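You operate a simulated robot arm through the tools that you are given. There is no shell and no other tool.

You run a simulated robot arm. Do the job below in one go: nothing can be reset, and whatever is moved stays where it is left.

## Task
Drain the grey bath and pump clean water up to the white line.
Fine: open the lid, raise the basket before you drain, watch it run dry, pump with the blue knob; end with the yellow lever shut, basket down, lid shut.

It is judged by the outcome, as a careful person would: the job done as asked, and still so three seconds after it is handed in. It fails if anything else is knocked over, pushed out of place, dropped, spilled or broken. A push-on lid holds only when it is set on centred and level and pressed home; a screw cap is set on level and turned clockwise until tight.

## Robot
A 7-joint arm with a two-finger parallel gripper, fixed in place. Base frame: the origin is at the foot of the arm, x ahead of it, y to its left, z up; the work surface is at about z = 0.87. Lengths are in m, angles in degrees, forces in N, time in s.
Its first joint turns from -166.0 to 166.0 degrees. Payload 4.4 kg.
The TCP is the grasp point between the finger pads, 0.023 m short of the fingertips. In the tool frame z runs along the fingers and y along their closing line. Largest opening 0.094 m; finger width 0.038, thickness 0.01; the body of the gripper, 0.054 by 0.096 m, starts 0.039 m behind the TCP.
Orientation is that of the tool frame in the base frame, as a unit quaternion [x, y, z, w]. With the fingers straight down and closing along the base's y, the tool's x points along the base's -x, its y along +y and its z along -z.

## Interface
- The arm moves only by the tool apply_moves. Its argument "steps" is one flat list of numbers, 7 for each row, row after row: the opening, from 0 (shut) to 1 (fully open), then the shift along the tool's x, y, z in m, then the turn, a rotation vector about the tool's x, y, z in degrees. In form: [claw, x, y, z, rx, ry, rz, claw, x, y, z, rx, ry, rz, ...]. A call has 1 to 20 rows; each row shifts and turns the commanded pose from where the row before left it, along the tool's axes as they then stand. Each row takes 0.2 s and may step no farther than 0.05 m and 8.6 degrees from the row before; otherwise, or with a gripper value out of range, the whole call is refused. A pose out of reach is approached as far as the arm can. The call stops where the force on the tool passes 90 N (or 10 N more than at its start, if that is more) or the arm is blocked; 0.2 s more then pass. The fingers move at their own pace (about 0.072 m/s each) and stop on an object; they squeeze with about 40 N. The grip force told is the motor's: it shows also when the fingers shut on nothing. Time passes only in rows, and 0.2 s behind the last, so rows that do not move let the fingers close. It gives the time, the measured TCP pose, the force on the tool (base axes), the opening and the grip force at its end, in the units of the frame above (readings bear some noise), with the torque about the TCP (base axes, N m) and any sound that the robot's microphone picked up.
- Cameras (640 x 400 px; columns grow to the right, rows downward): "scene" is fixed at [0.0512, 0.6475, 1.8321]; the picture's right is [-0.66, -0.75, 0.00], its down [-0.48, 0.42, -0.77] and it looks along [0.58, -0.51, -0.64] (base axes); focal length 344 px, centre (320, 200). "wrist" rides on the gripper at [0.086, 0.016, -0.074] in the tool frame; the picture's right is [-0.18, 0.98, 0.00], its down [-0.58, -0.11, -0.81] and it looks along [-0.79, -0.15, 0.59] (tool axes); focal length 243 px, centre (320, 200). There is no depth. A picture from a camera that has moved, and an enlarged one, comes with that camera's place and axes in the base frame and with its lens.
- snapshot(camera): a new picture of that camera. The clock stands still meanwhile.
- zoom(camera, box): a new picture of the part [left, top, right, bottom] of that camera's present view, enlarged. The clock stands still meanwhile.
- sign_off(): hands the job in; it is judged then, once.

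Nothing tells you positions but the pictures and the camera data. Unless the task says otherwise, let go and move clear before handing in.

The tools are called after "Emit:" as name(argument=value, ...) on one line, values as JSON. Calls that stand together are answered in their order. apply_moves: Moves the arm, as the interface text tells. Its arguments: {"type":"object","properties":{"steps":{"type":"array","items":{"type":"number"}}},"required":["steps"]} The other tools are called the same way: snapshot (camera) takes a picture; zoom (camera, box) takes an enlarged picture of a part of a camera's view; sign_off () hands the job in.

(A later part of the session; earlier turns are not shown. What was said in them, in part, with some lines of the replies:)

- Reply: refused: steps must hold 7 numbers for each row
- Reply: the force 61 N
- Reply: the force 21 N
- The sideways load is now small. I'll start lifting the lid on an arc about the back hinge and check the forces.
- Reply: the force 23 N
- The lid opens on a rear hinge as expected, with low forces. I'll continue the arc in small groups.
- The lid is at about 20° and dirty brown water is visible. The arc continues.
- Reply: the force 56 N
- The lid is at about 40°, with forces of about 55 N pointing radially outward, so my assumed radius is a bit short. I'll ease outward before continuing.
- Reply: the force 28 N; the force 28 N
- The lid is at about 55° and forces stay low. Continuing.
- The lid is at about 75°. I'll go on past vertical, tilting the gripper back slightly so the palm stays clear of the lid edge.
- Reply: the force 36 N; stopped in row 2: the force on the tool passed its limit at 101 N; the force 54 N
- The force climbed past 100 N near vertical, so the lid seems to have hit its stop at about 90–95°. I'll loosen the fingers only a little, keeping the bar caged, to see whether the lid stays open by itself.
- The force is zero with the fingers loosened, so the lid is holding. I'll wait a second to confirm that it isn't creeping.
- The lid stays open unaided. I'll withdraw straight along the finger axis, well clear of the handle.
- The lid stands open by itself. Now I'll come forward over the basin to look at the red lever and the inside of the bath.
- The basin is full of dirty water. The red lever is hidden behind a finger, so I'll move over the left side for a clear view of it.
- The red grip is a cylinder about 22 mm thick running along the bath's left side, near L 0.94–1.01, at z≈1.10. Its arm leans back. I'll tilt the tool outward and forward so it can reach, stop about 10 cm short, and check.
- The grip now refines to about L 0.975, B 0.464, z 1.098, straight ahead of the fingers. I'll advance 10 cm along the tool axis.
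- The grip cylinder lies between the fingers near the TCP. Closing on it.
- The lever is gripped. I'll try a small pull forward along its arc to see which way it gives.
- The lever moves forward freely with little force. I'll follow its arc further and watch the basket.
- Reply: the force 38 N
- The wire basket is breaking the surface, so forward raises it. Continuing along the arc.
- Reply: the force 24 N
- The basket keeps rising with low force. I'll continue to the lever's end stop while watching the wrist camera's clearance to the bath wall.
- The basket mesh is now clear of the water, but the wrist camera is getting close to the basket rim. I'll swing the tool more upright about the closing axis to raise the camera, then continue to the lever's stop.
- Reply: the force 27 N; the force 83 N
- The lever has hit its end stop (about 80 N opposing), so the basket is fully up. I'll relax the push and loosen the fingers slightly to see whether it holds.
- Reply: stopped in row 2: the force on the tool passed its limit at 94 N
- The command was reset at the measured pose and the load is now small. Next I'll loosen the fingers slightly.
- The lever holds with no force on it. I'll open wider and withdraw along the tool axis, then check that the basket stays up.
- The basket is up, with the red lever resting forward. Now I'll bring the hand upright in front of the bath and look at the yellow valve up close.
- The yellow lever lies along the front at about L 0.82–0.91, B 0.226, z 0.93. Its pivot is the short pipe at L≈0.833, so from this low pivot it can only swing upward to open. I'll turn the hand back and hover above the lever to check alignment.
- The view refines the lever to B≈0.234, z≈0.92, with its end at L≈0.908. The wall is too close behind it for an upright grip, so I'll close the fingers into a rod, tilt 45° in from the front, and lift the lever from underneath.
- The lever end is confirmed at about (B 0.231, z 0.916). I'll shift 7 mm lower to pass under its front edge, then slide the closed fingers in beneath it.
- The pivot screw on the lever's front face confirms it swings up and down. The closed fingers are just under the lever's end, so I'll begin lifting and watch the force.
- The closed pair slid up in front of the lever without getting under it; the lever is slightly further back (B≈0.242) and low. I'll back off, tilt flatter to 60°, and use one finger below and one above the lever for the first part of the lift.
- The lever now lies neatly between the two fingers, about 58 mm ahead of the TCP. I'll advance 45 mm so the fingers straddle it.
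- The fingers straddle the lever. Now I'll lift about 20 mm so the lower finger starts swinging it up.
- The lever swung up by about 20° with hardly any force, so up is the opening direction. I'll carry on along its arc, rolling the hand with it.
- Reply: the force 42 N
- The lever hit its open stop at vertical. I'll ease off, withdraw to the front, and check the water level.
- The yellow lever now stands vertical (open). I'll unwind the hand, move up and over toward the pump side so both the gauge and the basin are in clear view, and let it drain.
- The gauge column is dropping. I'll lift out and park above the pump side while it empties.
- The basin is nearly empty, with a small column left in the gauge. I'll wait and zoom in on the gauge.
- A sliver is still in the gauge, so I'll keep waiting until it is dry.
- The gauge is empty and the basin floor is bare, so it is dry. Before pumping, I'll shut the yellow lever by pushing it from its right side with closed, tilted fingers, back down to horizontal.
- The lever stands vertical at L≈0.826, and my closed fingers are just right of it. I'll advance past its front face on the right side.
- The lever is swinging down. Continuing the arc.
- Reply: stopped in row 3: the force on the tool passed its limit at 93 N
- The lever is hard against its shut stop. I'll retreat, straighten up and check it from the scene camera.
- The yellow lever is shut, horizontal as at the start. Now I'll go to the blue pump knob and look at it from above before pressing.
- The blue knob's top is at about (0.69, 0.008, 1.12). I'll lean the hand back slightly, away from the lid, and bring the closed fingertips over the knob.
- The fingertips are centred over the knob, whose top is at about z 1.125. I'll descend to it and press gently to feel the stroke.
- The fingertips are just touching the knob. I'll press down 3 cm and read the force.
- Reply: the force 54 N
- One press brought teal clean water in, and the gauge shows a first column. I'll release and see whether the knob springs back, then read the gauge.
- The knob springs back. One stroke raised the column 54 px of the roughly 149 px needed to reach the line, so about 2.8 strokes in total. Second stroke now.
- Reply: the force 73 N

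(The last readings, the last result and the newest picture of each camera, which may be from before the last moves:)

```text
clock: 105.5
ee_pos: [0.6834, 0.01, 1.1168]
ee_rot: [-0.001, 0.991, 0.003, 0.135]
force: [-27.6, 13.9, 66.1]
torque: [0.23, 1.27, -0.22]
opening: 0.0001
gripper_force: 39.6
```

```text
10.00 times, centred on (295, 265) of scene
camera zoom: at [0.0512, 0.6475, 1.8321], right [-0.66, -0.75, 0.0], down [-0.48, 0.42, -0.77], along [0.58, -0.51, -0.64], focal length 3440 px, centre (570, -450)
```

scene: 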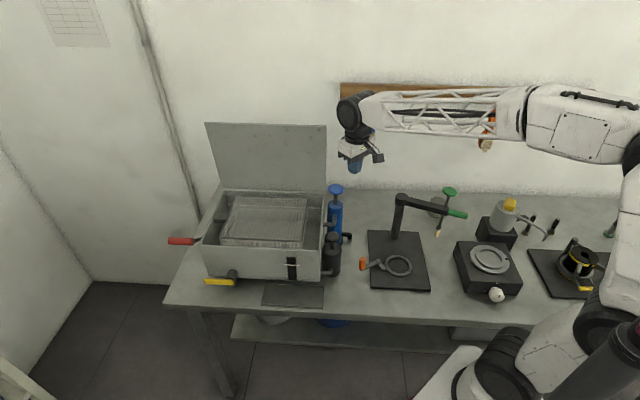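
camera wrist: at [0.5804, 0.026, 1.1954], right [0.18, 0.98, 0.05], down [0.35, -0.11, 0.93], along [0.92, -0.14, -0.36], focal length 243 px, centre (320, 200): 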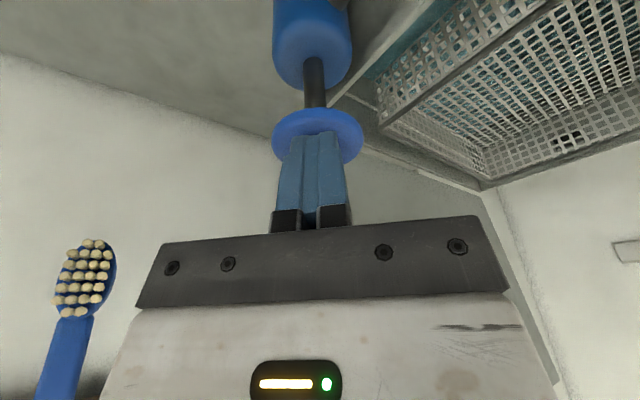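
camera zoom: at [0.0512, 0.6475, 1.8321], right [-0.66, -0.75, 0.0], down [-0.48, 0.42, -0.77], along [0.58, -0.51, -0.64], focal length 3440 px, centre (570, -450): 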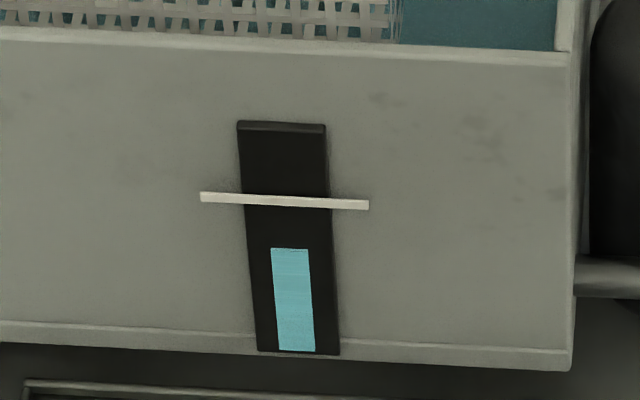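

Two strokes bring the column to 249; the line is at about 203, so roughly one more stroke. I'll release, then press the third stroke in parts while checking.

Emit:
apply_moves(steps=[0, -0.0026, 0, -0.0097, 0, 0, 0, 0, -0.0026, 0, -0.0097, 0, 0, 0, 0, -0.0039, 0, -0.0145, 0, 0, 0, 0, 0, 0, 0, 0, 0, 0, 0, 0.0039, 0, 0.0145, 0, 0, 0, 0, 0.0013, 0, 0.0048, 0, 0, 0, 0, 0, 0, 0, 0, 0, 0])

Emit:
zoom(camera="scene", box=[270, 245, 320, 285])

```text
clock: 107.2
ee_pos: [0.6828, 0.0114, 1.127]
ee_rot: [0.0, 0.991, 0.003, 0.132]
force: [-1.8, -2.7, 6.0]
torque: [-0.09, 0.05, 0.04]
opening: 0.0
gripper_force: 39.8
```

```text
10.00 times, centred on (295, 265) of scene
camera zoom: at [0.0512, 0.6475, 1.8321], right [-0.66, -0.75, 0.0], down [-0.48, 0.42, -0.77], along [0.58, -0.51, -0.64], focal length 3440 px, centre (570, -450)
```

zoom: 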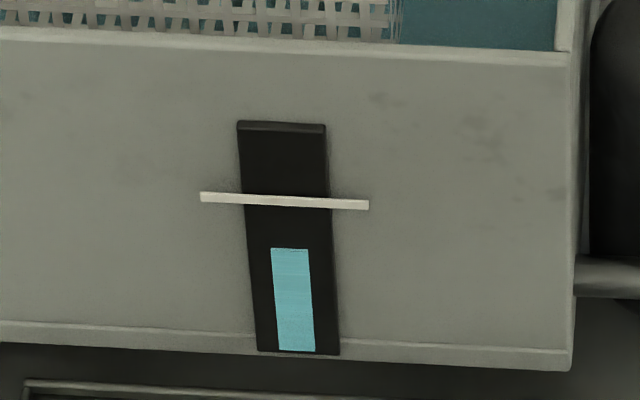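

Partway down adds nothing, so each completed stroke delivers a fixed amount. I'll complete the third stroke.

Emit:
apply_moves(steps=[0, 0.0013, 0, 0.0048, 0, 0, 0, 0, 0.0013, 0, 0.0048, 0, 0, 0, 0, 0, 0, 0, 0, 0, 0])

Emit:
zoom(camera="scene", box=[270, 245, 320, 285])

```text
clock: 108.0
ee_pos: [0.6826, 0.0108, 1.1182]
ee_rot: [-0.001, 0.991, 0.003, 0.133]
force: [-4.1, -1.8, 15.2]
torque: [-0.08, 0.24, -0.01]
opening: 0.0
gripper_force: 40.0
```

```text
10.00 times, centred on (295, 265) of scene
camera zoom: at [0.0512, 0.6475, 1.8321], right [-0.66, -0.75, 0.0], down [-0.48, 0.42, -0.77], along [0.58, -0.51, -0.64], focal length 3440 px, centre (570, -450)
```

zoom: 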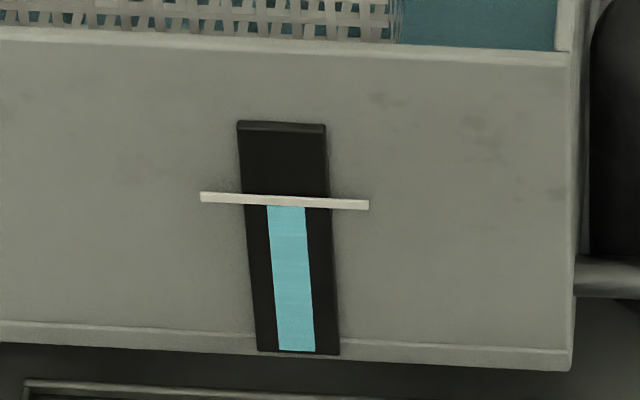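

The column now reaches the white line exactly. I'll lift off the knob and re-check the level.

Emit:
apply_moves(steps=[0, -0.0026, 0, -0.0097, 0, 0, 0, 0, -0.0039, 0, -0.0145, 0, 0, 0, 0, -0.0078, 0, -0.029, 0, 0, 0, 0, -0.0104, 0, -0.0386, 0, 0, 0, 0, -0.0104, 0, -0.0386, 0, 0, 0, 0, -0.0104, 0, -0.0386, 0, 0, 0, 0, 0, 0, 0, 0, 0, 0])

Emit:
zoom(camera="scene", box=[270, 245, 320, 285])

Emit:
zoom(camera="scene", box=[160, 130, 380, 310])

```text
clock: 109.5
ee_pos: [0.6826, 0.0099, 1.2936]
ee_rot: [0.0, 0.991, 0.003, 0.133]
force: [-0.6, -0.3, -0.1]
torque: [0.0, 0.0, 0.03]
opening: 0.0001
gripper_force: 40.2
```

```text
10.00 times, centred on (295, 265) of scene
camera zoom: at [0.0512, 0.6475, 1.8321], right [-0.66, -0.75, 0.0], down [-0.48, 0.42, -0.77], along [0.58, -0.51, -0.64], focal length 3440 px, centre (570, -450)
```

zoom: 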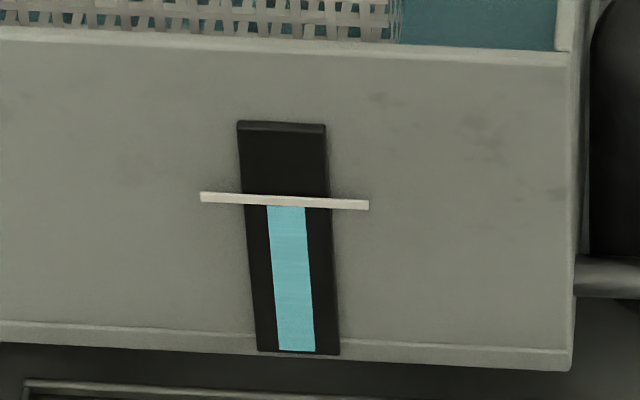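

```text
2.22 times, centred on (270, 220) of scene
camera zoom: at [0.0512, 0.6475, 1.8321], right [-0.66, -0.75, 0.0], down [-0.48, 0.42, -0.77], along [0.58, -0.51, -0.64], focal length 764 px, centre (431, 156)
```

zoom: 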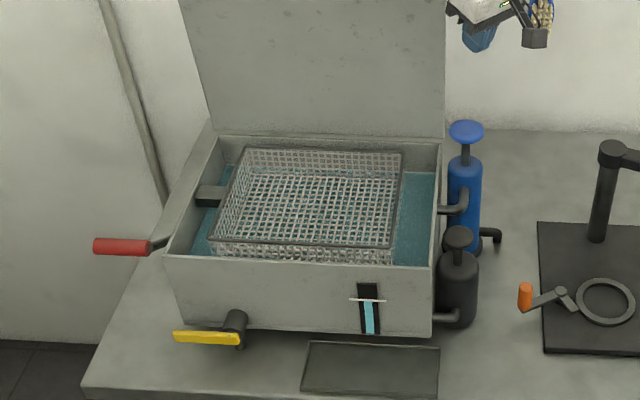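

The level sits at the white line and the valve is shut. Next I'll lower the basket: raise and re-orient the hand, then go back to the red lever.

Emit:
apply_moves(steps=[0, -0.0104, 0, -0.0386, 0, 0, 0, 0.6, -0.0104, 0, -0.0386, 0, 0, 0, 0.6, 0, 0, 0, 0, 7.5, 0, 0.6, 0, 0, 0, 0, 7.5, 0, 0.6, 0, 0, 0, 0, 0, -7.5, 0.6, 0, 0, 0, 0, 0, -7.5, 0.6, 0, 0, 0, 0, 0, -7.5, 0.6, 0, 0, 0, 0, 0, -7.5, 0.6, 0, 0, 0, 0, 0, -7.5, 0.6, 0, 0, 0, 0, 0, -7.5, 0.6, 0, 0, 0, 0, 0, 0])

```text
clock: 112.0
ee_pos: [0.6822, 0.0085, 1.3722]
ee_rot: [-0.385, 0.923, 0.003, 0.003]
force: [0.0, -0.9, 0.9]
torque: [0.0, -0.02, -0.03]
opening: 0.0563
gripper_force: 0.0
```

Emit:
apply_moves(steps=[0.6, -0.0423, 0.0227, 0.0064, 0, 0, 0, 0.6, -0.0423, 0.0227, 0.0064, 0, 0, 0, 0.6, -0.0423, 0.0227, 0.0064, 0, 0, 0, 0.6, -0.0423, 0.0227, 0.0064, 0, 0, 0, 0.6, -0.0423, 0.0227, 0.0064, 0, 0, 0, 0.6, -0.0423, 0.0227, 0.0064, 0, 0, 0, 0.6, -0.0423, 0.0227, 0.0064, 0, 0, 0, 0.6, -0.0423, 0.0227, 0.0064, 0, 0, 0, 0.6, -0.0423, 0.0227, 0.0064, 0, 0, 0, 0.6, -0.0423, 0.0227, 0.0064, 0, 0, 0, 0.6, -0.0423, 0.0227, 0.0064, 0, 0, 0, 0.6, 0, 0, 0, 8, 0, 0, 0.6, 0, 0, 0, 8, 0, 0, 0.6, 0, 0, 0, 8, 0, 0, 0.6, 0, 0, 0, 0, -6, 0, 0.6, 0, 0, 0, 0, 0, 0])

Emit:
snapshot(camera="wrist")

Emit:
snapshot(camera="scene")

```text
clock: 115.3
ee_pos: [0.8355, 0.515, 1.3055]
ee_rot: [-0.384, 0.898, -0.17, 0.129]
force: [-0.1, -1.0, 0.1]
torque: [0.0, 0.0, 0.01]
opening: 0.0565
gripper_force: 0.2
```

```text
taken
camera wrist: at [0.739, 0.4775, 1.3571], right [-0.51, 0.77, -0.38], down [0.17, 0.52, 0.84], along [0.84, 0.36, -0.4], focal length 243 px, centre (320, 200)
```

wrist: 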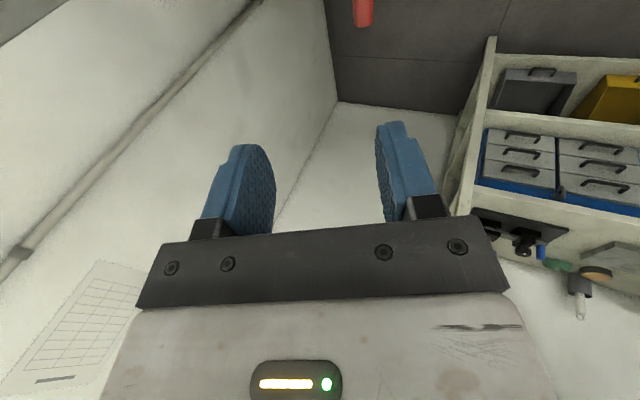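

```text
taken
```

scene: 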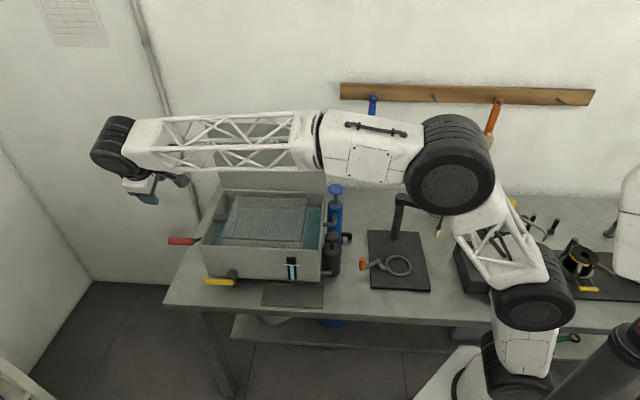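

Emit:
apply_moves(steps=[0.6, 0.0039, 0.0167, 0.0372, 0, 0, 0, 0.6, 0.0039, 0.0167, 0.0372, 0, 0, 0, 0.6, 0.0039, 0.0167, 0.0372, 0, 0, 0, 0.6, 0, 0, 0, 0, 0, 0])

Emit:
snapshot(camera="wrist")

```text
clock: 116.3
ee_pos: [0.8341, 0.5154, 1.1858]
ee_rot: [-0.383, 0.899, -0.17, 0.13]
force: [-0.4, 0.3, 0.2]
torque: [-0.01, 0.0, 0.02]
opening: 0.0564
gripper_force: 0.0
```

```text
taken
camera wrist: at [0.7391, 0.4785, 1.2364], right [-0.51, 0.77, -0.38], down [0.17, 0.52, 0.84], along [0.84, 0.36, -0.4], focal length 243 px, centre (320, 200)
```

wrist: 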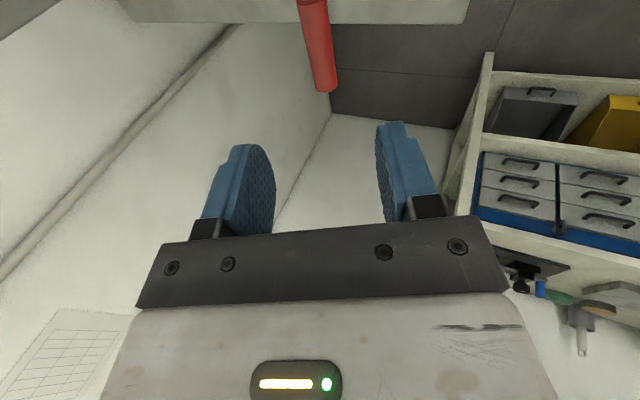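

The view matches my earlier approach pose. Advancing to straddle the red grip.

Emit:
apply_moves(steps=[0.6, 0, 0, 0.045, 0, 0, 0, 0.6, 0, 0, 0.045, 0, 0, 0, 0.6, 0, 0, 0.04, 0, 0, 0, 0.6, 0, 0, 0.033, 0, 0, 0, 0.6, 0, 0, 0, 0, 0, 0])

Emit:
snapshot(camera="wrist")

```text
clock: 117.5
ee_pos: [0.8948, 0.4829, 1.0353]
ee_rot: [-0.384, 0.898, -0.17, 0.13]
force: [-0.3, 0.4, -0.1]
torque: [-0.02, 0.0, 0.01]
opening: 0.0566
gripper_force: 0.1
```

```text
taken
camera wrist: at [0.7993, 0.4459, 1.0861], right [-0.51, 0.77, -0.38], down [0.17, 0.52, 0.84], along [0.84, 0.36, -0.4], focal length 243 px, centre (320, 200)
```

wrist: 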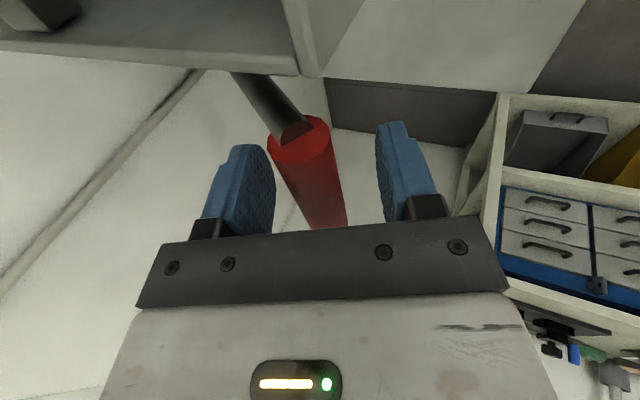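

Aligned on the grip. Closing the fingers.

Emit:
apply_moves(steps=[0, 0, 0, 0, 0, 0, 0, 0, 0, 0, 0, 0, 0, 0, 0, 0, 0, 0, 0, 0, 0, 0, 0, 0, 0, 0, 0, 0])

```text
clock: 118.5
ee_pos: [0.896, 0.4812, 1.0364]
ee_rot: [-0.384, 0.898, -0.171, 0.13]
force: [38.1, -24.6, 4.6]
torque: [0.01, 0.06, 0.48]
opening: 0.0236
gripper_force: 44.8
```

Emit:
apply_moves(steps=[0, -0.0007, -0.0134, -0.0071, 0, 0, 0, 0, -0.0007, -0.0128, -0.0066, 0, 0, 0, 0, 0, 0, 0, 0, 0, 0])

Emit:
zoom(camera="scene", box=[150, 150, 350, 300])

```text
clock: 119.3
ee_pos: [0.9075, 0.4686, 1.057]
ee_rot: [-0.385, 0.898, -0.17, 0.13]
force: [22.6, 8.6, -17.1]
torque: [-0.22, 0.36, -0.14]
opening: 0.0235
gripper_force: 45.2
```

```text
2.67 times, centred on (250, 225) of scene
camera zoom: at [0.0512, 0.6475, 1.8321], right [-0.66, -0.75, 0.0], down [-0.48, 0.42, -0.77], along [0.58, -0.51, -0.64], focal length 917 px, centre (507, 133)
```

zoom: 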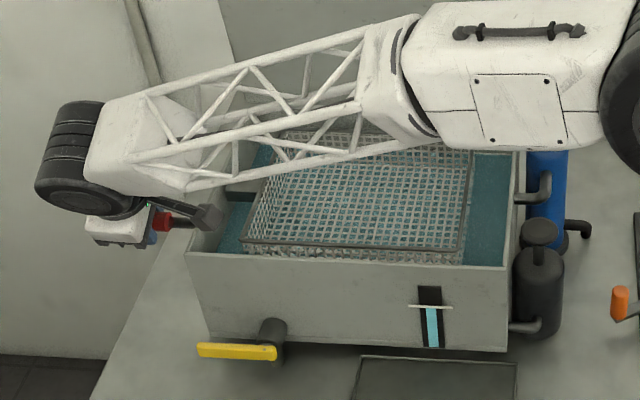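

Emit:
apply_moves(steps=[0, -0.0006, -0.0133, -0.0046, 0, 0, 0, 0, -0.0004, -0.0139, -0.0037, 0, 0, 0, 0, 0, 0, 0, 0, 0, 0])

Emit:
zoom(camera="scene", box=[150, 150, 350, 300])

```text
clock: 120.2
ee_pos: [0.9211, 0.4524, 1.0761]
ee_rot: [-0.384, 0.898, -0.17, 0.13]
force: [17.7, 16.5, -6.2]
torque: [0.14, 0.28, 0.21]
opening: 0.0233
gripper_force: 45.1
```

```text
2.67 times, centred on (250, 225) of scene
camera zoom: at [0.0512, 0.6475, 1.8321], right [-0.66, -0.75, 0.0], down [-0.48, 0.42, -0.77], along [0.58, -0.51, -0.64], focal length 917 px, centre (507, 133)
```

zoom: 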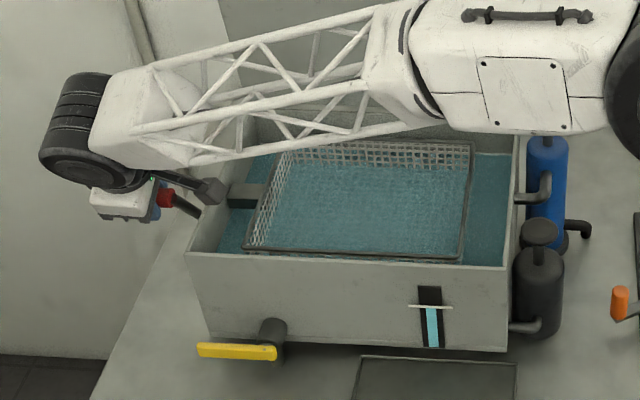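

The basket is sinking back in smoothly. I'll swing the hand outward again for reach and keep following the arc.

Emit:
apply_moves(steps=[0, 0, 0, 0, 0, -6, 0, 0, 0, 0, 0, 0, -6, 0, 0, 0, 0, 0, 0, -6, 0, 0, -0.0015, -0.0142, -0.002, 0, 0, 0, 0, -0.0004, -0.0144, -0.0007, 0, 0, 0, 0, 0, 0, 0, 0, 0, 0])

Emit:
zoom(camera="scene", box=[150, 150, 350, 300])

```text
clock: 121.5
ee_pos: [0.9405, 0.436, 1.0906]
ee_rot: [-0.405, 0.867, -0.11, 0.267]
force: [-15.5, -17.2, -12.0]
torque: [-0.08, 0.44, 0.22]
opening: 0.0234
gripper_force: 44.9
```

```text
2.67 times, centred on (250, 225) of scene
camera zoom: at [0.0512, 0.6475, 1.8321], right [-0.66, -0.75, 0.0], down [-0.48, 0.42, -0.77], along [0.58, -0.51, -0.64], focal length 917 px, centre (507, 133)
```

zoom: 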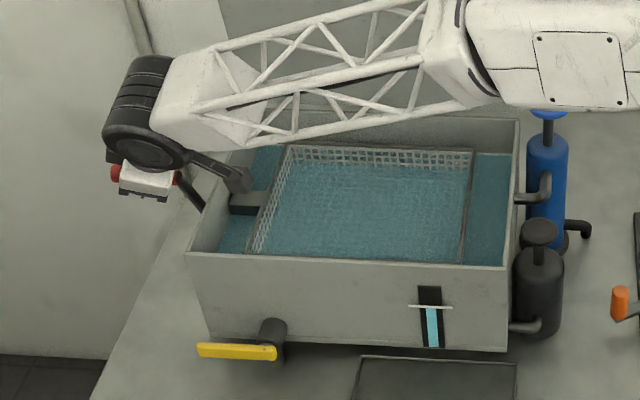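

Emit:
apply_moves(steps=[0, 0.0008, -0.0143, 0.0009, 0, 0, 0, 0, 0.0009, -0.0141, 0.002, 0, 0, 0, 0, 0, 0, 0, 0, 0, 0])

Emit:
zoom(camera="scene", box=[150, 150, 350, 300])

```text
clock: 122.3
ee_pos: [0.9597, 0.4167, 1.101]
ee_rot: [-0.405, 0.867, -0.108, 0.269]
force: [-4.4, 0.8, 5.1]
torque: [0.04, 0.44, 0.19]
opening: 0.0239
gripper_force: 45.2
```

```text
2.67 times, centred on (250, 225) of scene
camera zoom: at [0.0512, 0.6475, 1.8321], right [-0.66, -0.75, 0.0], down [-0.48, 0.42, -0.77], along [0.58, -0.51, -0.64], focal length 917 px, centre (507, 133)
```

zoom: 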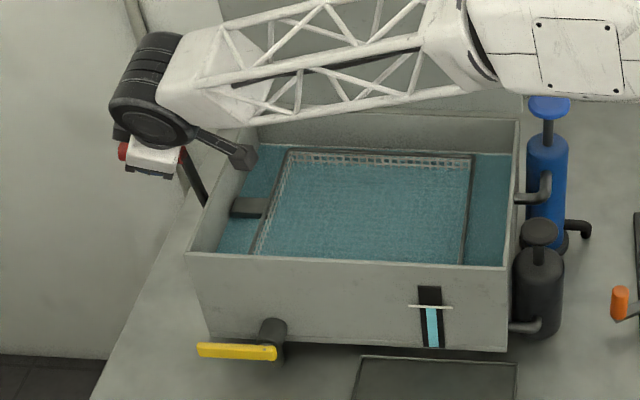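

Emit:
apply_moves(steps=[0, 0.0013, -0.0141, 0.0031, 0, 0, 0, 0, 0.0021, -0.0134, 0.0046, 0, 0, 0, 0, 0, 0, 0, 0, 0, 0])

Emit:
zoom(camera="scene", box=[150, 130, 350, 300])

```text
clock: 123.2
ee_pos: [0.9806, 0.3963, 1.1022]
ee_rot: [-0.406, 0.867, -0.107, 0.268]
force: [-1.0, 2.1, 6.4]
torque: [0.32, 0.16, 0.36]
opening: 0.0236
gripper_force: 45.9
```

```text
2.35 times, centred on (250, 215) of scene
camera zoom: at [0.0512, 0.6475, 1.8321], right [-0.66, -0.75, 0.0], down [-0.48, 0.42, -0.77], along [0.58, -0.51, -0.64], focal length 809 px, centre (485, 165)
```

zoom: 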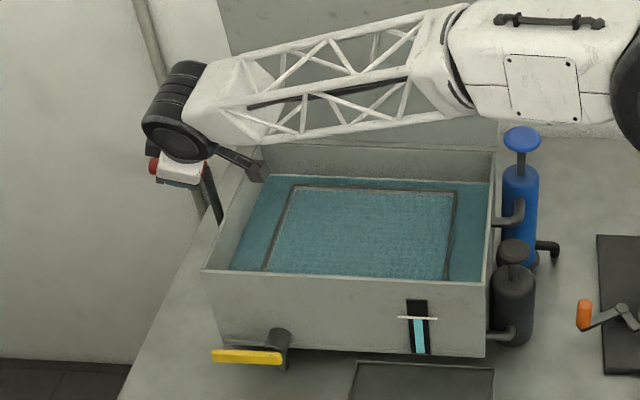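

Emit:
apply_moves(steps=[0, 0.0027, -0.0128, 0.006, 0, 0, 0, 0, 0.0031, -0.0121, 0.0071, 0, 0, 0, 0, 0, 0, 0, 0, 0, 0])

Emit:
zoom(camera="scene", box=[150, 130, 350, 300])

```text
clock: 124.0
ee_pos: [0.9992, 0.3747, 1.0991]
ee_rot: [-0.405, 0.867, -0.108, 0.268]
force: [-1.4, 1.4, -0.3]
torque: [0.16, 0.47, 0.18]
opening: 0.0237
gripper_force: 44.9
```

```text
2.35 times, centred on (250, 215) of scene
camera zoom: at [0.0512, 0.6475, 1.8321], right [-0.66, -0.75, 0.0], down [-0.48, 0.42, -0.77], along [0.58, -0.51, -0.64], focal length 809 px, centre (485, 165)
```

zoom: 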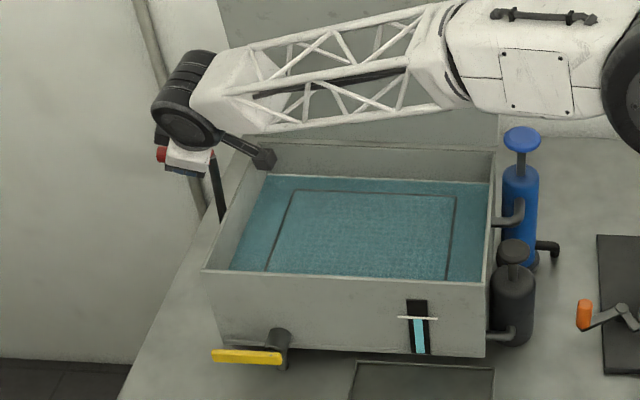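

Emit:
apply_moves(steps=[0, 0.0037, -0.0111, 0.0082, 0, 0, 0, 0, 0.0026, -0.0067, 0.0057, 0, 0, 0, 0, 0, 0, 0, 0, 0, 0])

Emit:
zoom(camera="scene", box=[150, 130, 350, 300])

```text
clock: 124.8
ee_pos: [1.0157, 0.3603, 1.0938]
ee_rot: [-0.406, 0.867, -0.107, 0.269]
force: [14.9, 17.0, 2.1]
torque: [0.49, -0.08, 0.49]
opening: 0.0238
gripper_force: 45.4
```

```text
2.35 times, centred on (250, 215) of scene
camera zoom: at [0.0512, 0.6475, 1.8321], right [-0.66, -0.75, 0.0], down [-0.48, 0.42, -0.77], along [0.58, -0.51, -0.64], focal length 809 px, centre (485, 165)
```

zoom: 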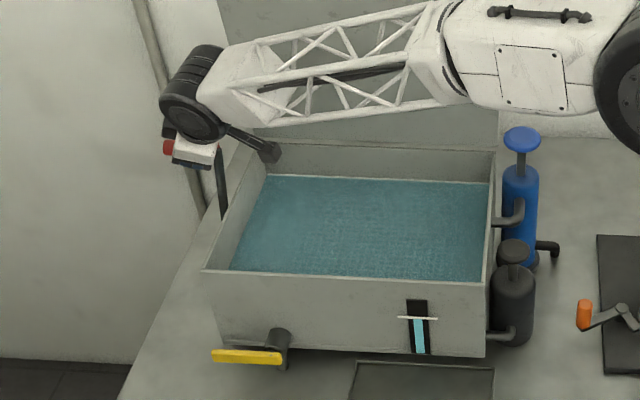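

Emit:
apply_moves(steps=[0, 0.0017, -0.0047, 0.0039, 0, 0, 0, 0, 0, 0, 0, 0, 0, 0])

Emit:
snapshot(camera="wrist")

```text
clock: 125.3
ee_pos: [1.018, 0.3576, 1.0924]
ee_rot: [-0.406, 0.867, -0.108, 0.269]
force: [0.4, 34.7, 13.1]
torque: [0.01, 0.19, 0.25]
opening: 0.0238
gripper_force: 45.3
```

```text
taken
camera wrist: at [0.9218, 0.3, 1.1143], right [-0.54, 0.78, -0.33], down [-0.07, 0.35, 0.94], along [0.84, 0.53, -0.13], focal length 243 px, centre (320, 200)
```

wrist: 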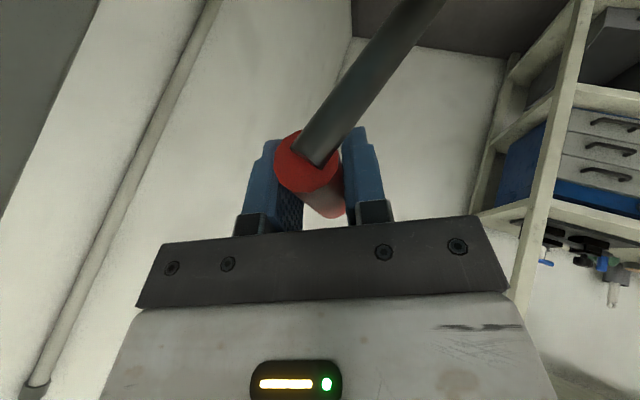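

Emit:
apply_moves(steps=[0, 0.0012, -0.0035, 0.0028, 0, 0, 0, 0, 0, 0, 0, 0, 0, 0])

```text
clock: 126.0
ee_pos: [1.0201, 0.3549, 1.0886]
ee_rot: [-0.407, 0.867, -0.106, 0.268]
force: [-50.8, 53.2, 4.7]
torque: [0.05, -0.1, -0.83]
opening: 0.0239
gripper_force: 44.4
```

The lever is firmly back against its lowered stop, and the basket is down. Releasing and withdrawing.

Emit:
apply_moves(steps=[0, -0.0008, 0.0025, -0.002, 0, 0, 0, 0.65, 0, 0, 0, 0, 0, 0, 0.65, 0, 0, 0, 0, 0, 0, 0.65, 0, 0, 0, 0, 0, 0, 0.65, 0, 0, -0.03, 0, 0, 0, 0.65, 0, 0, -0.035, 0, 0, 0, 0.65, 0, 0, -0.04, 0, 0, 0, 0.65, 0, 0, -0.04, 0, 0, 0, 0.65, 0, 0, 0, 0, 0, 0])

Emit:
snapshot(camera="wrist")

Emit:
snapshot(camera="scene")

```text
clock: 128.0
ee_pos: [0.9397, 0.352, 1.2129]
ee_rot: [-0.406, 0.867, -0.107, 0.268]
force: [-0.1, 0.5, -0.2]
torque: [0.0, -0.02, 0.01]
opening: 0.0612
gripper_force: 0.2
```

```text
taken
camera wrist: at [0.8434, 0.2958, 1.2352], right [-0.54, 0.78, -0.33], down [-0.07, 0.35, 0.94], along [0.84, 0.53, -0.13], focal length 243 px, centre (320, 200)
```

wrist: 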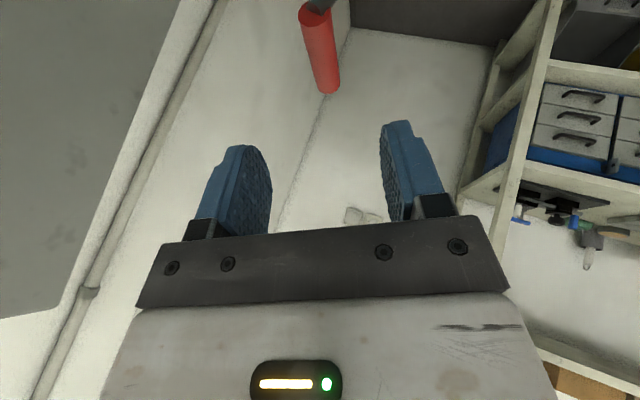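

```text
taken
```

scene: 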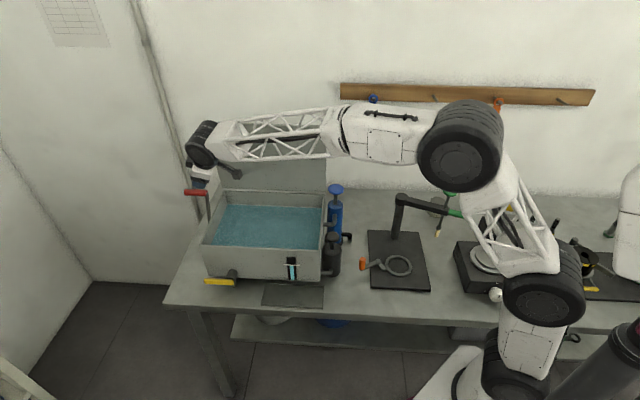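

The bath is filled with clean water, and the basket and valve are done. Now the lid: I'll rise, straighten up and go back over the handle with the same 8° tilt as when I left it.

Emit:
apply_moves(steps=[0.65, -0.0155, -0.0169, -0.0348, 0, 0, 0, 0.65, -0.0155, -0.0169, -0.0348, 0, 0, 0, 0.65, -0.0155, -0.0169, -0.0348, 0, 0, 0, 0.3, -0.0155, -0.0169, -0.0348, 0, 0, 0, 0.3, -0.0155, -0.0169, -0.0348, 0, 0, 0, 0.3, -0.0155, -0.0169, -0.0348, 0, 0, 0, 0.3, 0, 0, 0, 0, 8, 0, 0.3, 0, 0, 0, 0, 8, 0, 0.3, 0, 0, 0, 0, 8, 0, 0.3, 0, 0, 0, -8, 0, 0, 0.3, 0, 0, 0, -8, 0, 0, 0.3, 0, 0, 0, -8, 0, 0, 0.3, 0, 0, 0, -8, 0, 0, 0.3, 0, 0, 0, 0, 0, 0])

Emit:
zoom(camera="scene", box=[160, 80, 360, 300])

```text
clock: 130.9
ee_pos: [0.939, 0.3485, 1.4622]
ee_rot: [-0.383, 0.921, 0.068, -0.024]
force: [0.0, 0.4, 0.7]
torque: [0.02, 0.0, -0.01]
opening: 0.0282
gripper_force: 0.1
```

```text
1.82 times, centred on (260, 190) of scene
camera zoom: at [0.0512, 0.6475, 1.8321], right [-0.66, -0.75, 0.0], down [-0.48, 0.42, -0.77], along [0.58, -0.51, -0.64], focal length 625 px, centre (429, 218)
```

zoom: 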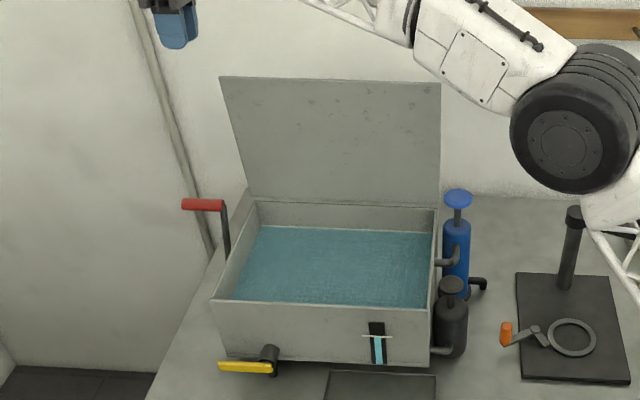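

Emit:
apply_moves(steps=[0.3, 0.0312, -0.0317, -0.0045, 0, 0, 0, 0.3, 0.0312, -0.0317, -0.0045, 0, 0, 0, 0.3, 0.0312, -0.0317, -0.0045, 0, 0, 0, 0.3, 0.0312, -0.0317, -0.0045, 0, 0, 0, 0.3, 0.0312, -0.0317, -0.0045, 0, 0, 0, 0.3, 0.0312, -0.0317, -0.0045, 0, 0, 0, 0.3, 0, 0, 0, 0, 0, 0])

Emit:
snapshot(camera="wrist")

```text
clock: 132.6
ee_pos: [0.944, 0.0795, 1.4604]
ee_rot: [-0.382, 0.921, 0.066, -0.024]
force: [0.2, 0.1, 0.4]
torque: [-0.03, 0.0, -0.02]
opening: 0.028
gripper_force: 0.1
```

```text
taken
camera wrist: at [0.8783, 0.0228, 1.5347], right [-0.56, 0.82, 0.14], down [0.56, 0.25, 0.79], along [0.61, 0.52, -0.6], focal length 243 px, centre (320, 200)
```

wrist: 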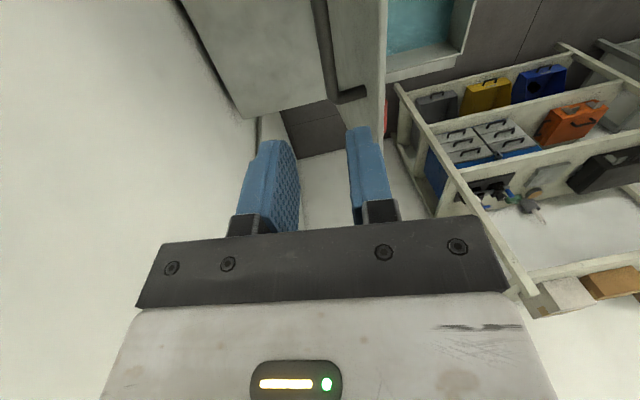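

The view matches my departure pose above the handle. I'll descend along the same line, with the fingers straddling the bar.

Emit:
apply_moves(steps=[0.3, 0, 0, 0.045, 0, 0, 0, 0.3, 0, 0, 0.045, 0, 0, 0, 0.3, 0, 0, 0.035, 0, 0, 0, 0.3, 0, 0, 0, 0, 0, 0])

Emit:
snapshot(camera="wrist")

```text
clock: 133.6
ee_pos: [0.9314, 0.0929, 1.3374]
ee_rot: [-0.383, 0.921, 0.067, -0.025]
force: [0.3, -0.4, 0.7]
torque: [-0.02, 0.02, 0.0]
opening: 0.0284
gripper_force: 0.0
```

```text
taken
camera wrist: at [0.8658, 0.0369, 1.4106], right [-0.56, 0.82, 0.14], down [0.56, 0.25, 0.79], along [0.61, 0.52, -0.6], focal length 243 px, centre (320, 200)
```

wrist: 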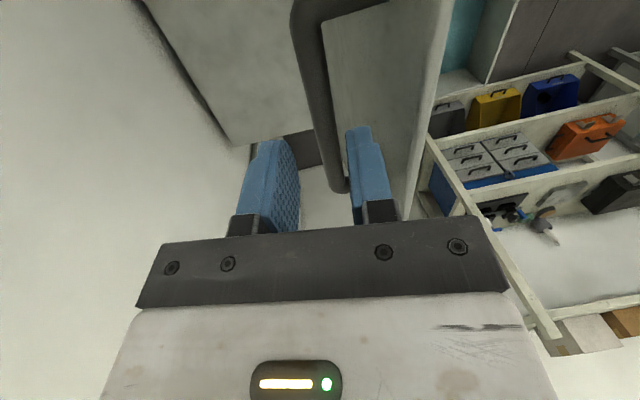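

Emit:
apply_moves(steps=[0.3, 0, 0, 0.015, 0, 0, 0, 0.3, 0, 0, 0.015, 0, 0, 0, 0.3, 0, 0, 0.012, 0, 0, 0, 0.3, 0, 0, 0, 0, 0, 0])

Emit:
snapshot(camera="wrist")

```text
clock: 134.6
ee_pos: [0.9268, 0.0989, 1.293]
ee_rot: [-0.383, 0.921, 0.067, -0.024]
force: [0.4, 0.3, -0.1]
torque: [0.03, 0.0, 0.02]
opening: 0.028
gripper_force: 0.2
```

```text
taken
camera wrist: at [0.8614, 0.0405, 1.3691], right [-0.56, 0.82, 0.14], down [0.56, 0.25, 0.79], along [0.61, 0.52, -0.6], focal length 243 px, centre (320, 200)
```

wrist: 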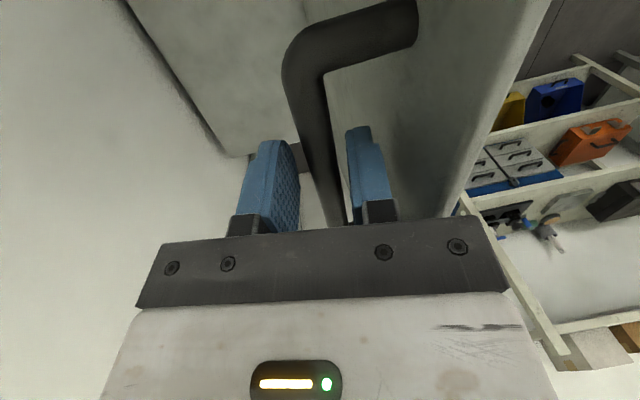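

The bar is between the fingers again. Closing on it.

Emit:
apply_moves(steps=[0, 0, 0, 0, 0, 0, 0, 0, 0, 0, 0, 0, 0, 0, 0, 0, 0, 0, 0, 0, 0])

```text
clock: 135.3
ee_pos: [0.9249, 0.0993, 1.2959]
ee_rot: [-0.383, 0.921, 0.067, -0.024]
force: [-57.7, 33.5, -3.1]
torque: [-0.43, 0.94, -0.74]
opening: 0.0138
gripper_force: 45.4
```

The lid bar is gripped. I'll swing it forward along the same arc in reverse, checking the force.

Emit:
apply_moves(steps=[0, 0, 0.0205, 0.0008, 0, 0, 0, 0, 0, 0.0204, 0.0026, 0, 0, 0, 0, 0, 0.0014, 0, 8, 0, 0, 0, 0, 0, 0, 0, 0, 0])

Emit:
zoom(camera="scene", box=[180, 80, 380, 300])

```text
clock: 136.3
ee_pos: [0.8958, 0.1263, 1.2965]
ee_rot: [-0.384, 0.923, 0.002, 0.003]
force: [-2.0, -5.9, -11.6]
torque: [-0.58, 0.4, -0.24]
opening: 0.0135
gripper_force: 45.2
```

```text
1.82 times, centred on (280, 190) of scene
camera zoom: at [0.0512, 0.6475, 1.8321], right [-0.66, -0.75, 0.0], down [-0.48, 0.42, -0.77], along [0.58, -0.51, -0.64], focal length 625 px, centre (393, 218)
```

zoom: 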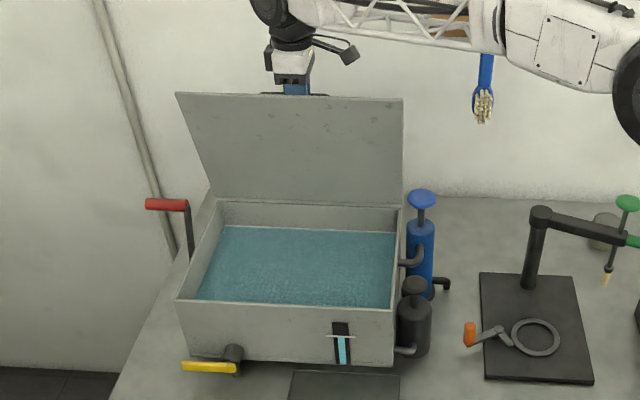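

Emit:
apply_moves(steps=[0, 0, 0.021, 0.0012, 0, 0, 0, 0, 0, 0.0203, 0.0032, 0, 0, 0, 0, 0, 0.0199, 0.005, 0, 0, 0, 0, 0, 0.0194, 0.0066, 0, 0, 0, 0, 0, 0, 0, 0, 0, 0])

Emit:
zoom(camera="scene", box=[180, 80, 380, 300])

```text
clock: 137.6
ee_pos: [0.8404, 0.1849, 1.2807]
ee_rot: [-0.382, 0.924, 0.003, 0.002]
force: [0.6, -20.2, -34.4]
torque: [-0.22, 0.01, -0.44]
opening: 0.0134
gripper_force: 44.8
```

```text
1.82 times, centred on (280, 190) of scene
camera zoom: at [0.0512, 0.6475, 1.8321], right [-0.66, -0.75, 0.0], down [-0.48, 0.42, -0.77], along [0.58, -0.51, -0.64], focal length 625 px, centre (393, 218)
```

zoom: 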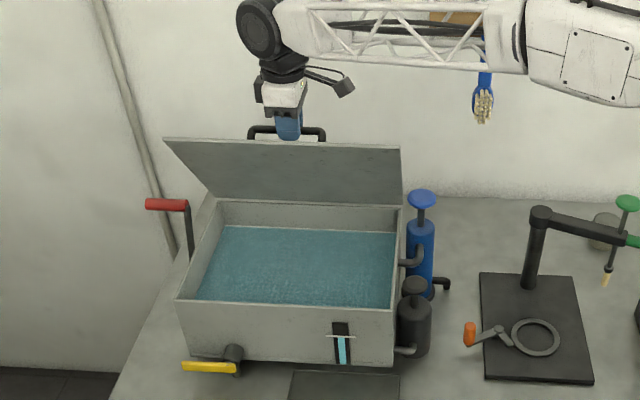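

Emit:
apply_moves(steps=[0, 0, 0.0183, 0.0097, 0, 0, 0, 0, 0, 0.0179, 0.0102, 0, 0, 0, 0, 0, 0.017, 0.0116, 0, 0, 0, 0, 0, 0.0159, 0.013, 0, 0, 0, 0, 0, 0, 0, 0, 0, 0])

Emit:
zoom(camera="scene", box=[180, 80, 380, 300])

```text
clock: 138.8
ee_pos: [0.7907, 0.2355, 1.2364]
ee_rot: [-0.384, 0.924, 0.002, 0.002]
force: [-25.0, -25.4, -2.2]
torque: [-0.53, 0.47, -0.33]
opening: 0.0137
gripper_force: 44.9
```

```text
1.82 times, centred on (280, 190) of scene
camera zoom: at [0.0512, 0.6475, 1.8321], right [-0.66, -0.75, 0.0], down [-0.48, 0.42, -0.77], along [0.58, -0.51, -0.64], focal length 625 px, centre (393, 218)
```

zoom: 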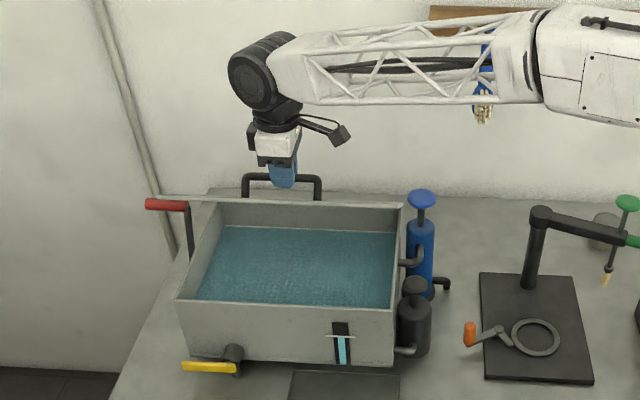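

Emit:
apply_moves(steps=[0, 0.001, 0.0147, 0.0144, 0, 0, 0, 0, 0.001, 0.0134, 0.0155, 0, 0, 0, 0, 0, 0.012, 0.0167, 0, 0, 0, 0, 0, 0.0105, 0.0177, 0, 0, 0, 0, 0, 0, 0, 0, 0, 0])

Emit:
zoom(camera="scene", box=[180, 80, 380, 300])

```text
clock: 139.9
ee_pos: [0.7542, 0.2708, 1.1727]
ee_rot: [-0.383, 0.924, 0.003, 0.004]
force: [16.7, 20.0, -2.0]
torque: [0.49, -0.51, -0.4]
opening: 0.0139
gripper_force: 45.1
```

```text
1.82 times, centred on (280, 190) of scene
camera zoom: at [0.0512, 0.6475, 1.8321], right [-0.66, -0.75, 0.0], down [-0.48, 0.42, -0.77], along [0.58, -0.51, -0.64], focal length 625 px, centre (393, 218)
```

zoom: 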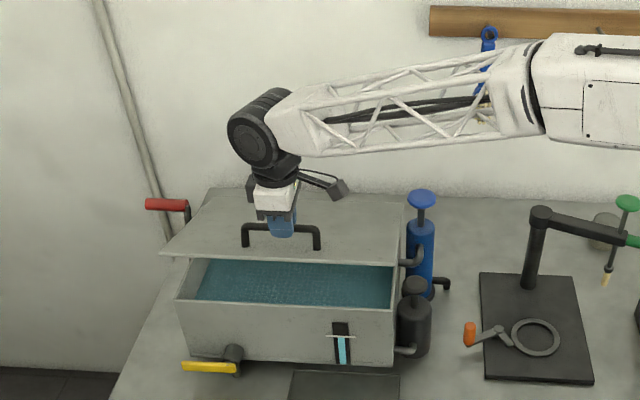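

Emit:
apply_moves(steps=[0, 0, 0.0089, 0.0186, 0, 0, 0, 0, 0, 0.0073, 0.0192, 0, 0, 0, 0, 0, 0.0056, 0.0198, 0, 0, 0, 0, 0, 0, 0, 0, 0, 0])

Emit:
zoom(camera="scene", box=[180, 150, 340, 300])

```text
clock: 140.9
ee_pos: [0.7383, 0.2858, 1.1163]
ee_rot: [-0.383, 0.924, 0.001, 0.003]
force: [3.7, 18.9, 1.0]
torque: [0.04, 0.0, -0.27]
opening: 0.0137
gripper_force: 45.0
```

```text
2.67 times, centred on (260, 225) of scene
camera zoom: at [0.0512, 0.6475, 1.8321], right [-0.66, -0.75, 0.0], down [-0.48, 0.42, -0.77], along [0.58, -0.51, -0.64], focal length 917 px, centre (480, 133)
```

zoom: 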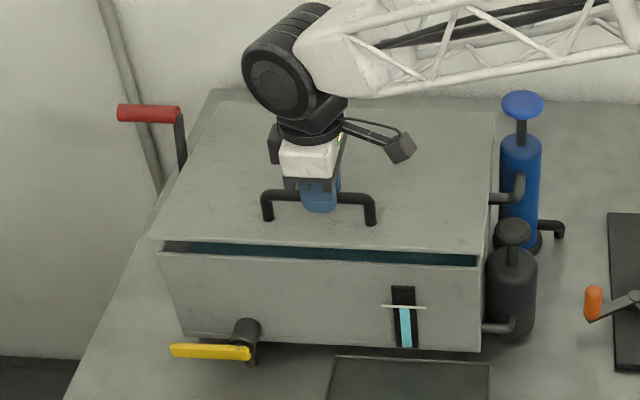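

Only a small gap is left. I'll lower the last few degrees in finer steps until I feel the lid seat.

Emit:
apply_moves(steps=[0, 0, 0.0022, 0.01, 0, 0, 0, 0, 0, 0.0014, 0.007, 0, 0, 0, 0, 0, 0.0008, 0.004, 0, 0, 0, 0, 0, 0, 0, 0, 0, 0])

Emit:
zoom(camera="scene", box=[180, 150, 340, 300])

```text
clock: 141.9
ee_pos: [0.7344, 0.2887, 1.0945]
ee_rot: [-0.383, 0.924, 0.003, 0.001]
force: [-51.8, 4.4, 3.9]
torque: [-0.32, 1.09, -0.3]
opening: 0.0136
gripper_force: 44.9
```

```text
2.67 times, centred on (260, 225) of scene
camera zoom: at [0.0512, 0.6475, 1.8321], right [-0.66, -0.75, 0.0], down [-0.48, 0.42, -0.77], along [0.58, -0.51, -0.64], focal length 917 px, centre (480, 133)
```

zoom: 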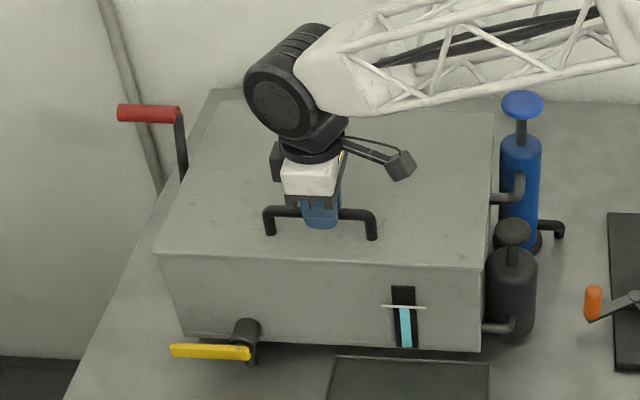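

Emit:
apply_moves(steps=[0, 0.001, 0.0015, 0.002, 0, 0, 0, 0, 0, 0, 0.002, 0, 0, 0, 0, 0, 0, 0, 0, 0, 0])

Emit:
zoom(camera="scene", box=[190, 210, 340, 290])

```text
clock: 142.8
ee_pos: [0.7347, 0.2888, 1.0913]
ee_rot: [-0.384, 0.923, 0.002, 0.005]
force: [-24.8, 12.6, 36.3]
torque: [0.34, 0.22, -0.29]
opening: 0.0137
gripper_force: 45.2
```

```text
4.27 times, centred on (265, 250) of scene
camera zoom: at [0.0512, 0.6475, 1.8321], right [-0.66, -0.75, 0.0], down [-0.48, 0.42, -0.77], along [0.58, -0.51, -0.64], focal length 1468 px, centre (555, -13)
```

zoom: 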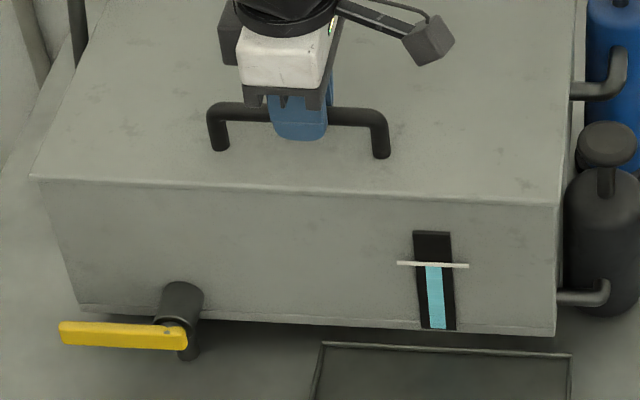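

The lid is seated: 36 N of push with no gap. I'll ease off, open the fingers and rise straight up clear of the handle.

Emit:
apply_moves(steps=[0, 0, 0, -0.002, 0, 0, 0, 0.45, 0, 0, 0, 0, 0, 0, 0.45, 0, 0, 0, 0, 0, 0, 0.45, 0, 0, 0, 0, 0, 0, 0.45, 0, 0, -0.015, 0, 0, 0, 0.45, 0, 0, -0.03, 0, 0, 0, 0.45, 0, 0, -0.05, 0, 0, 0, 0.45, 0, 0, -0.05, 0, 0, 0, 0.45, 0, 0, -0.05, 0, 0, 0, 0.45, 0, 0, -0.05, 0, 0, 0, 0.45, 0, 0, 0, 0, 0, 0])

Emit:
snapshot(camera="scene")

Emit:
snapshot(camera="wrist")

```text
clock: 145.2
ee_pos: [0.732, 0.2855, 1.338]
ee_rot: [-0.383, 0.924, 0.003, 0.003]
force: [0.3, 0.3, 0.0]
torque: [0.02, 0.02, -0.02]
opening: 0.0425
gripper_force: 0.0
```

```text
taken
```

scene: 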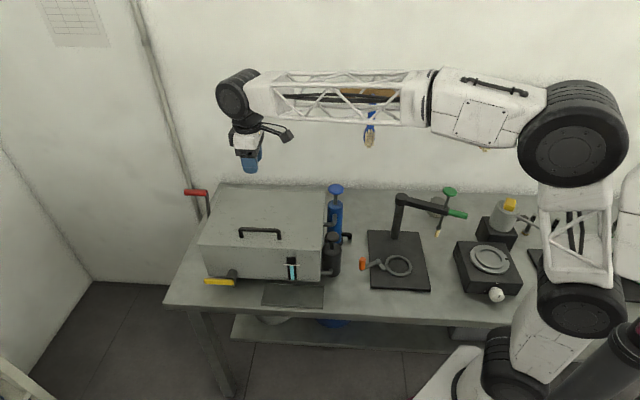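

```text
taken
camera wrist: at [0.6599, 0.235, 1.4102], right [-0.57, 0.82, 0.0], down [0.49, 0.33, 0.81], along [0.67, 0.46, -0.59], focal length 243 px, centre (320, 200)
```

wrist: 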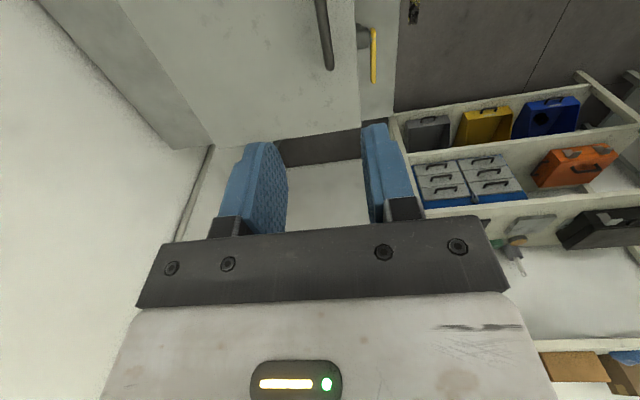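

The lid is shut and the arm is clear. I'll move back a bit further, wait, and verify the gauge level, levers and lid for leaks or creep.

Emit:
apply_moves(steps=[0.45, 0.03, 0, -0.03, 0, 0, 0, 0.45, 0.03, 0, -0.03, 0, 0, 0, 0.45, 0.04, 0, 0, 0, 0, 0, 0.45, 0.04, 0, 0, 0, 0, 0, 0.45, 0.04, 0, 0, 0, 0, 0, 0.45, 0, 0, 0, 0, 0, 0, 0.45, 0, 0, 0, 0, 0, 0, 0.45, 0, 0, 0, 0, 0, 0, 0.45, 0, 0, 0, 0, 0, 0, 0.45, 0, 0, 0, 0, 0, 0, 0.45, 0, 0, 0, 0, 0, 0, 0.45, 0, 0, 0, 0, 0, 0, 0.45, 0, 0, 0, 0, 0, 0, 0.45, 0, 0, 0, 0, 0, 0, 0.45, 0, 0, 0, 0, 0, 0, 0.45, 0, 0, 0, 0, 0, 0])

Emit:
zoom(camera="scene", box=[270, 245, 320, 285])

Emit:
zoom(camera="scene", box=[160, 170, 370, 310])

Emit:
zoom(camera="scene", box=[190, 250, 350, 350])

```text
clock: 148.6
ee_pos: [0.6052, 0.1599, 1.3973]
ee_rot: [-0.384, 0.923, 0.002, 0.002]
force: [-0.1, -0.2, -0.5]
torque: [0.01, 0.05, 0.03]
opening: 0.0421
gripper_force: 0.1
```

```text
10.00 times, centred on (295, 265) of scene
camera zoom: at [0.0512, 0.6475, 1.8321], right [-0.66, -0.75, 0.0], down [-0.48, 0.42, -0.77], along [0.58, -0.51, -0.64], focal length 3440 px, centre (570, -450)
```

zoom: 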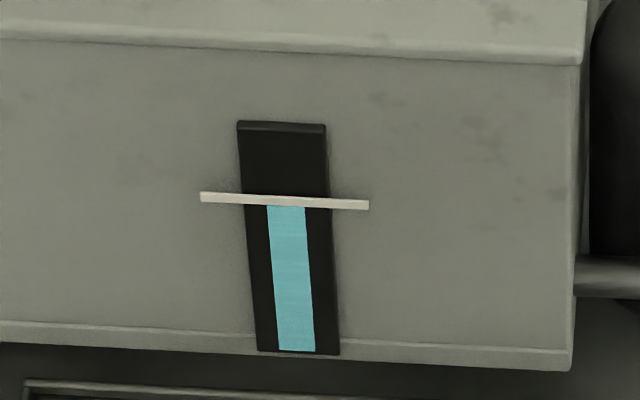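

```text
2.86 times, centred on (265, 240) of scene
camera zoom: at [0.0512, 0.6475, 1.8321], right [-0.66, -0.75, 0.0], down [-0.48, 0.42, -0.77], along [0.58, -0.51, -0.64], focal length 983 px, centre (477, 86)
```

zoom: 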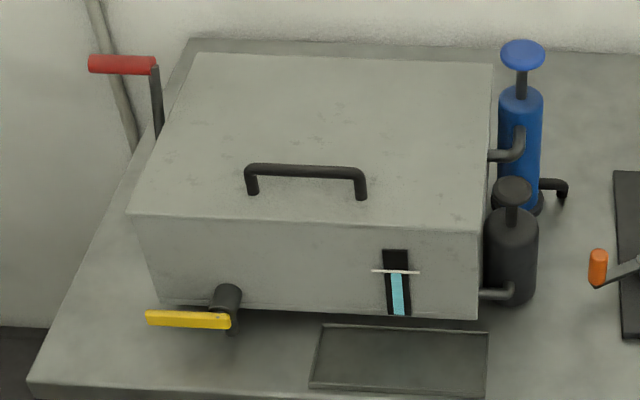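

```text
4.00 times, centred on (270, 300) of scene
camera zoom: at [0.0512, 0.6475, 1.8321], right [-0.66, -0.75, 0.0], down [-0.48, 0.42, -0.77], along [0.58, -0.51, -0.64], focal length 1376 px, centre (520, -200)
```

zoom: 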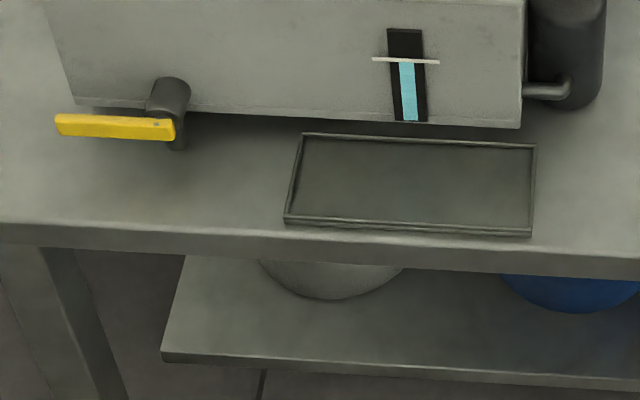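

Everything checks out. Clean water stands at the white line and holds steady, the yellow lever is shut, and the red lever is back with the basket down. The lid is shut and the arm is clear, so I'm handing in.

Emit:
sign_off()

```text
The job is handed in.
```

The grey bath is drained, refilled with clean water up to the white line, and handed in.

- **Draining:** I opened the lid and raised the basket with the red lever before opening the yellow drain lever. I waited until the gauge was empty and the basin floor was bare.
- **Filling:** I shut the yellow lever, then gave the blue knob three full strokes. The water came up level with the white line and still read the same about 40 seconds later, with nothing leaking.
- **Final state:** the yellow lever is shut, the basket is down and the lid is seated with no gap. The arm has let go and is clear of the bath. In the last pictures nothing looks spilled, and the rest of the bench near the bath is where it was.

While I was feeling for end stops, the arm briefly went just over its 90 N force limit three times and stopped. It happened once each on the lid, the red lever and the yellow lever, and I saw no damage.
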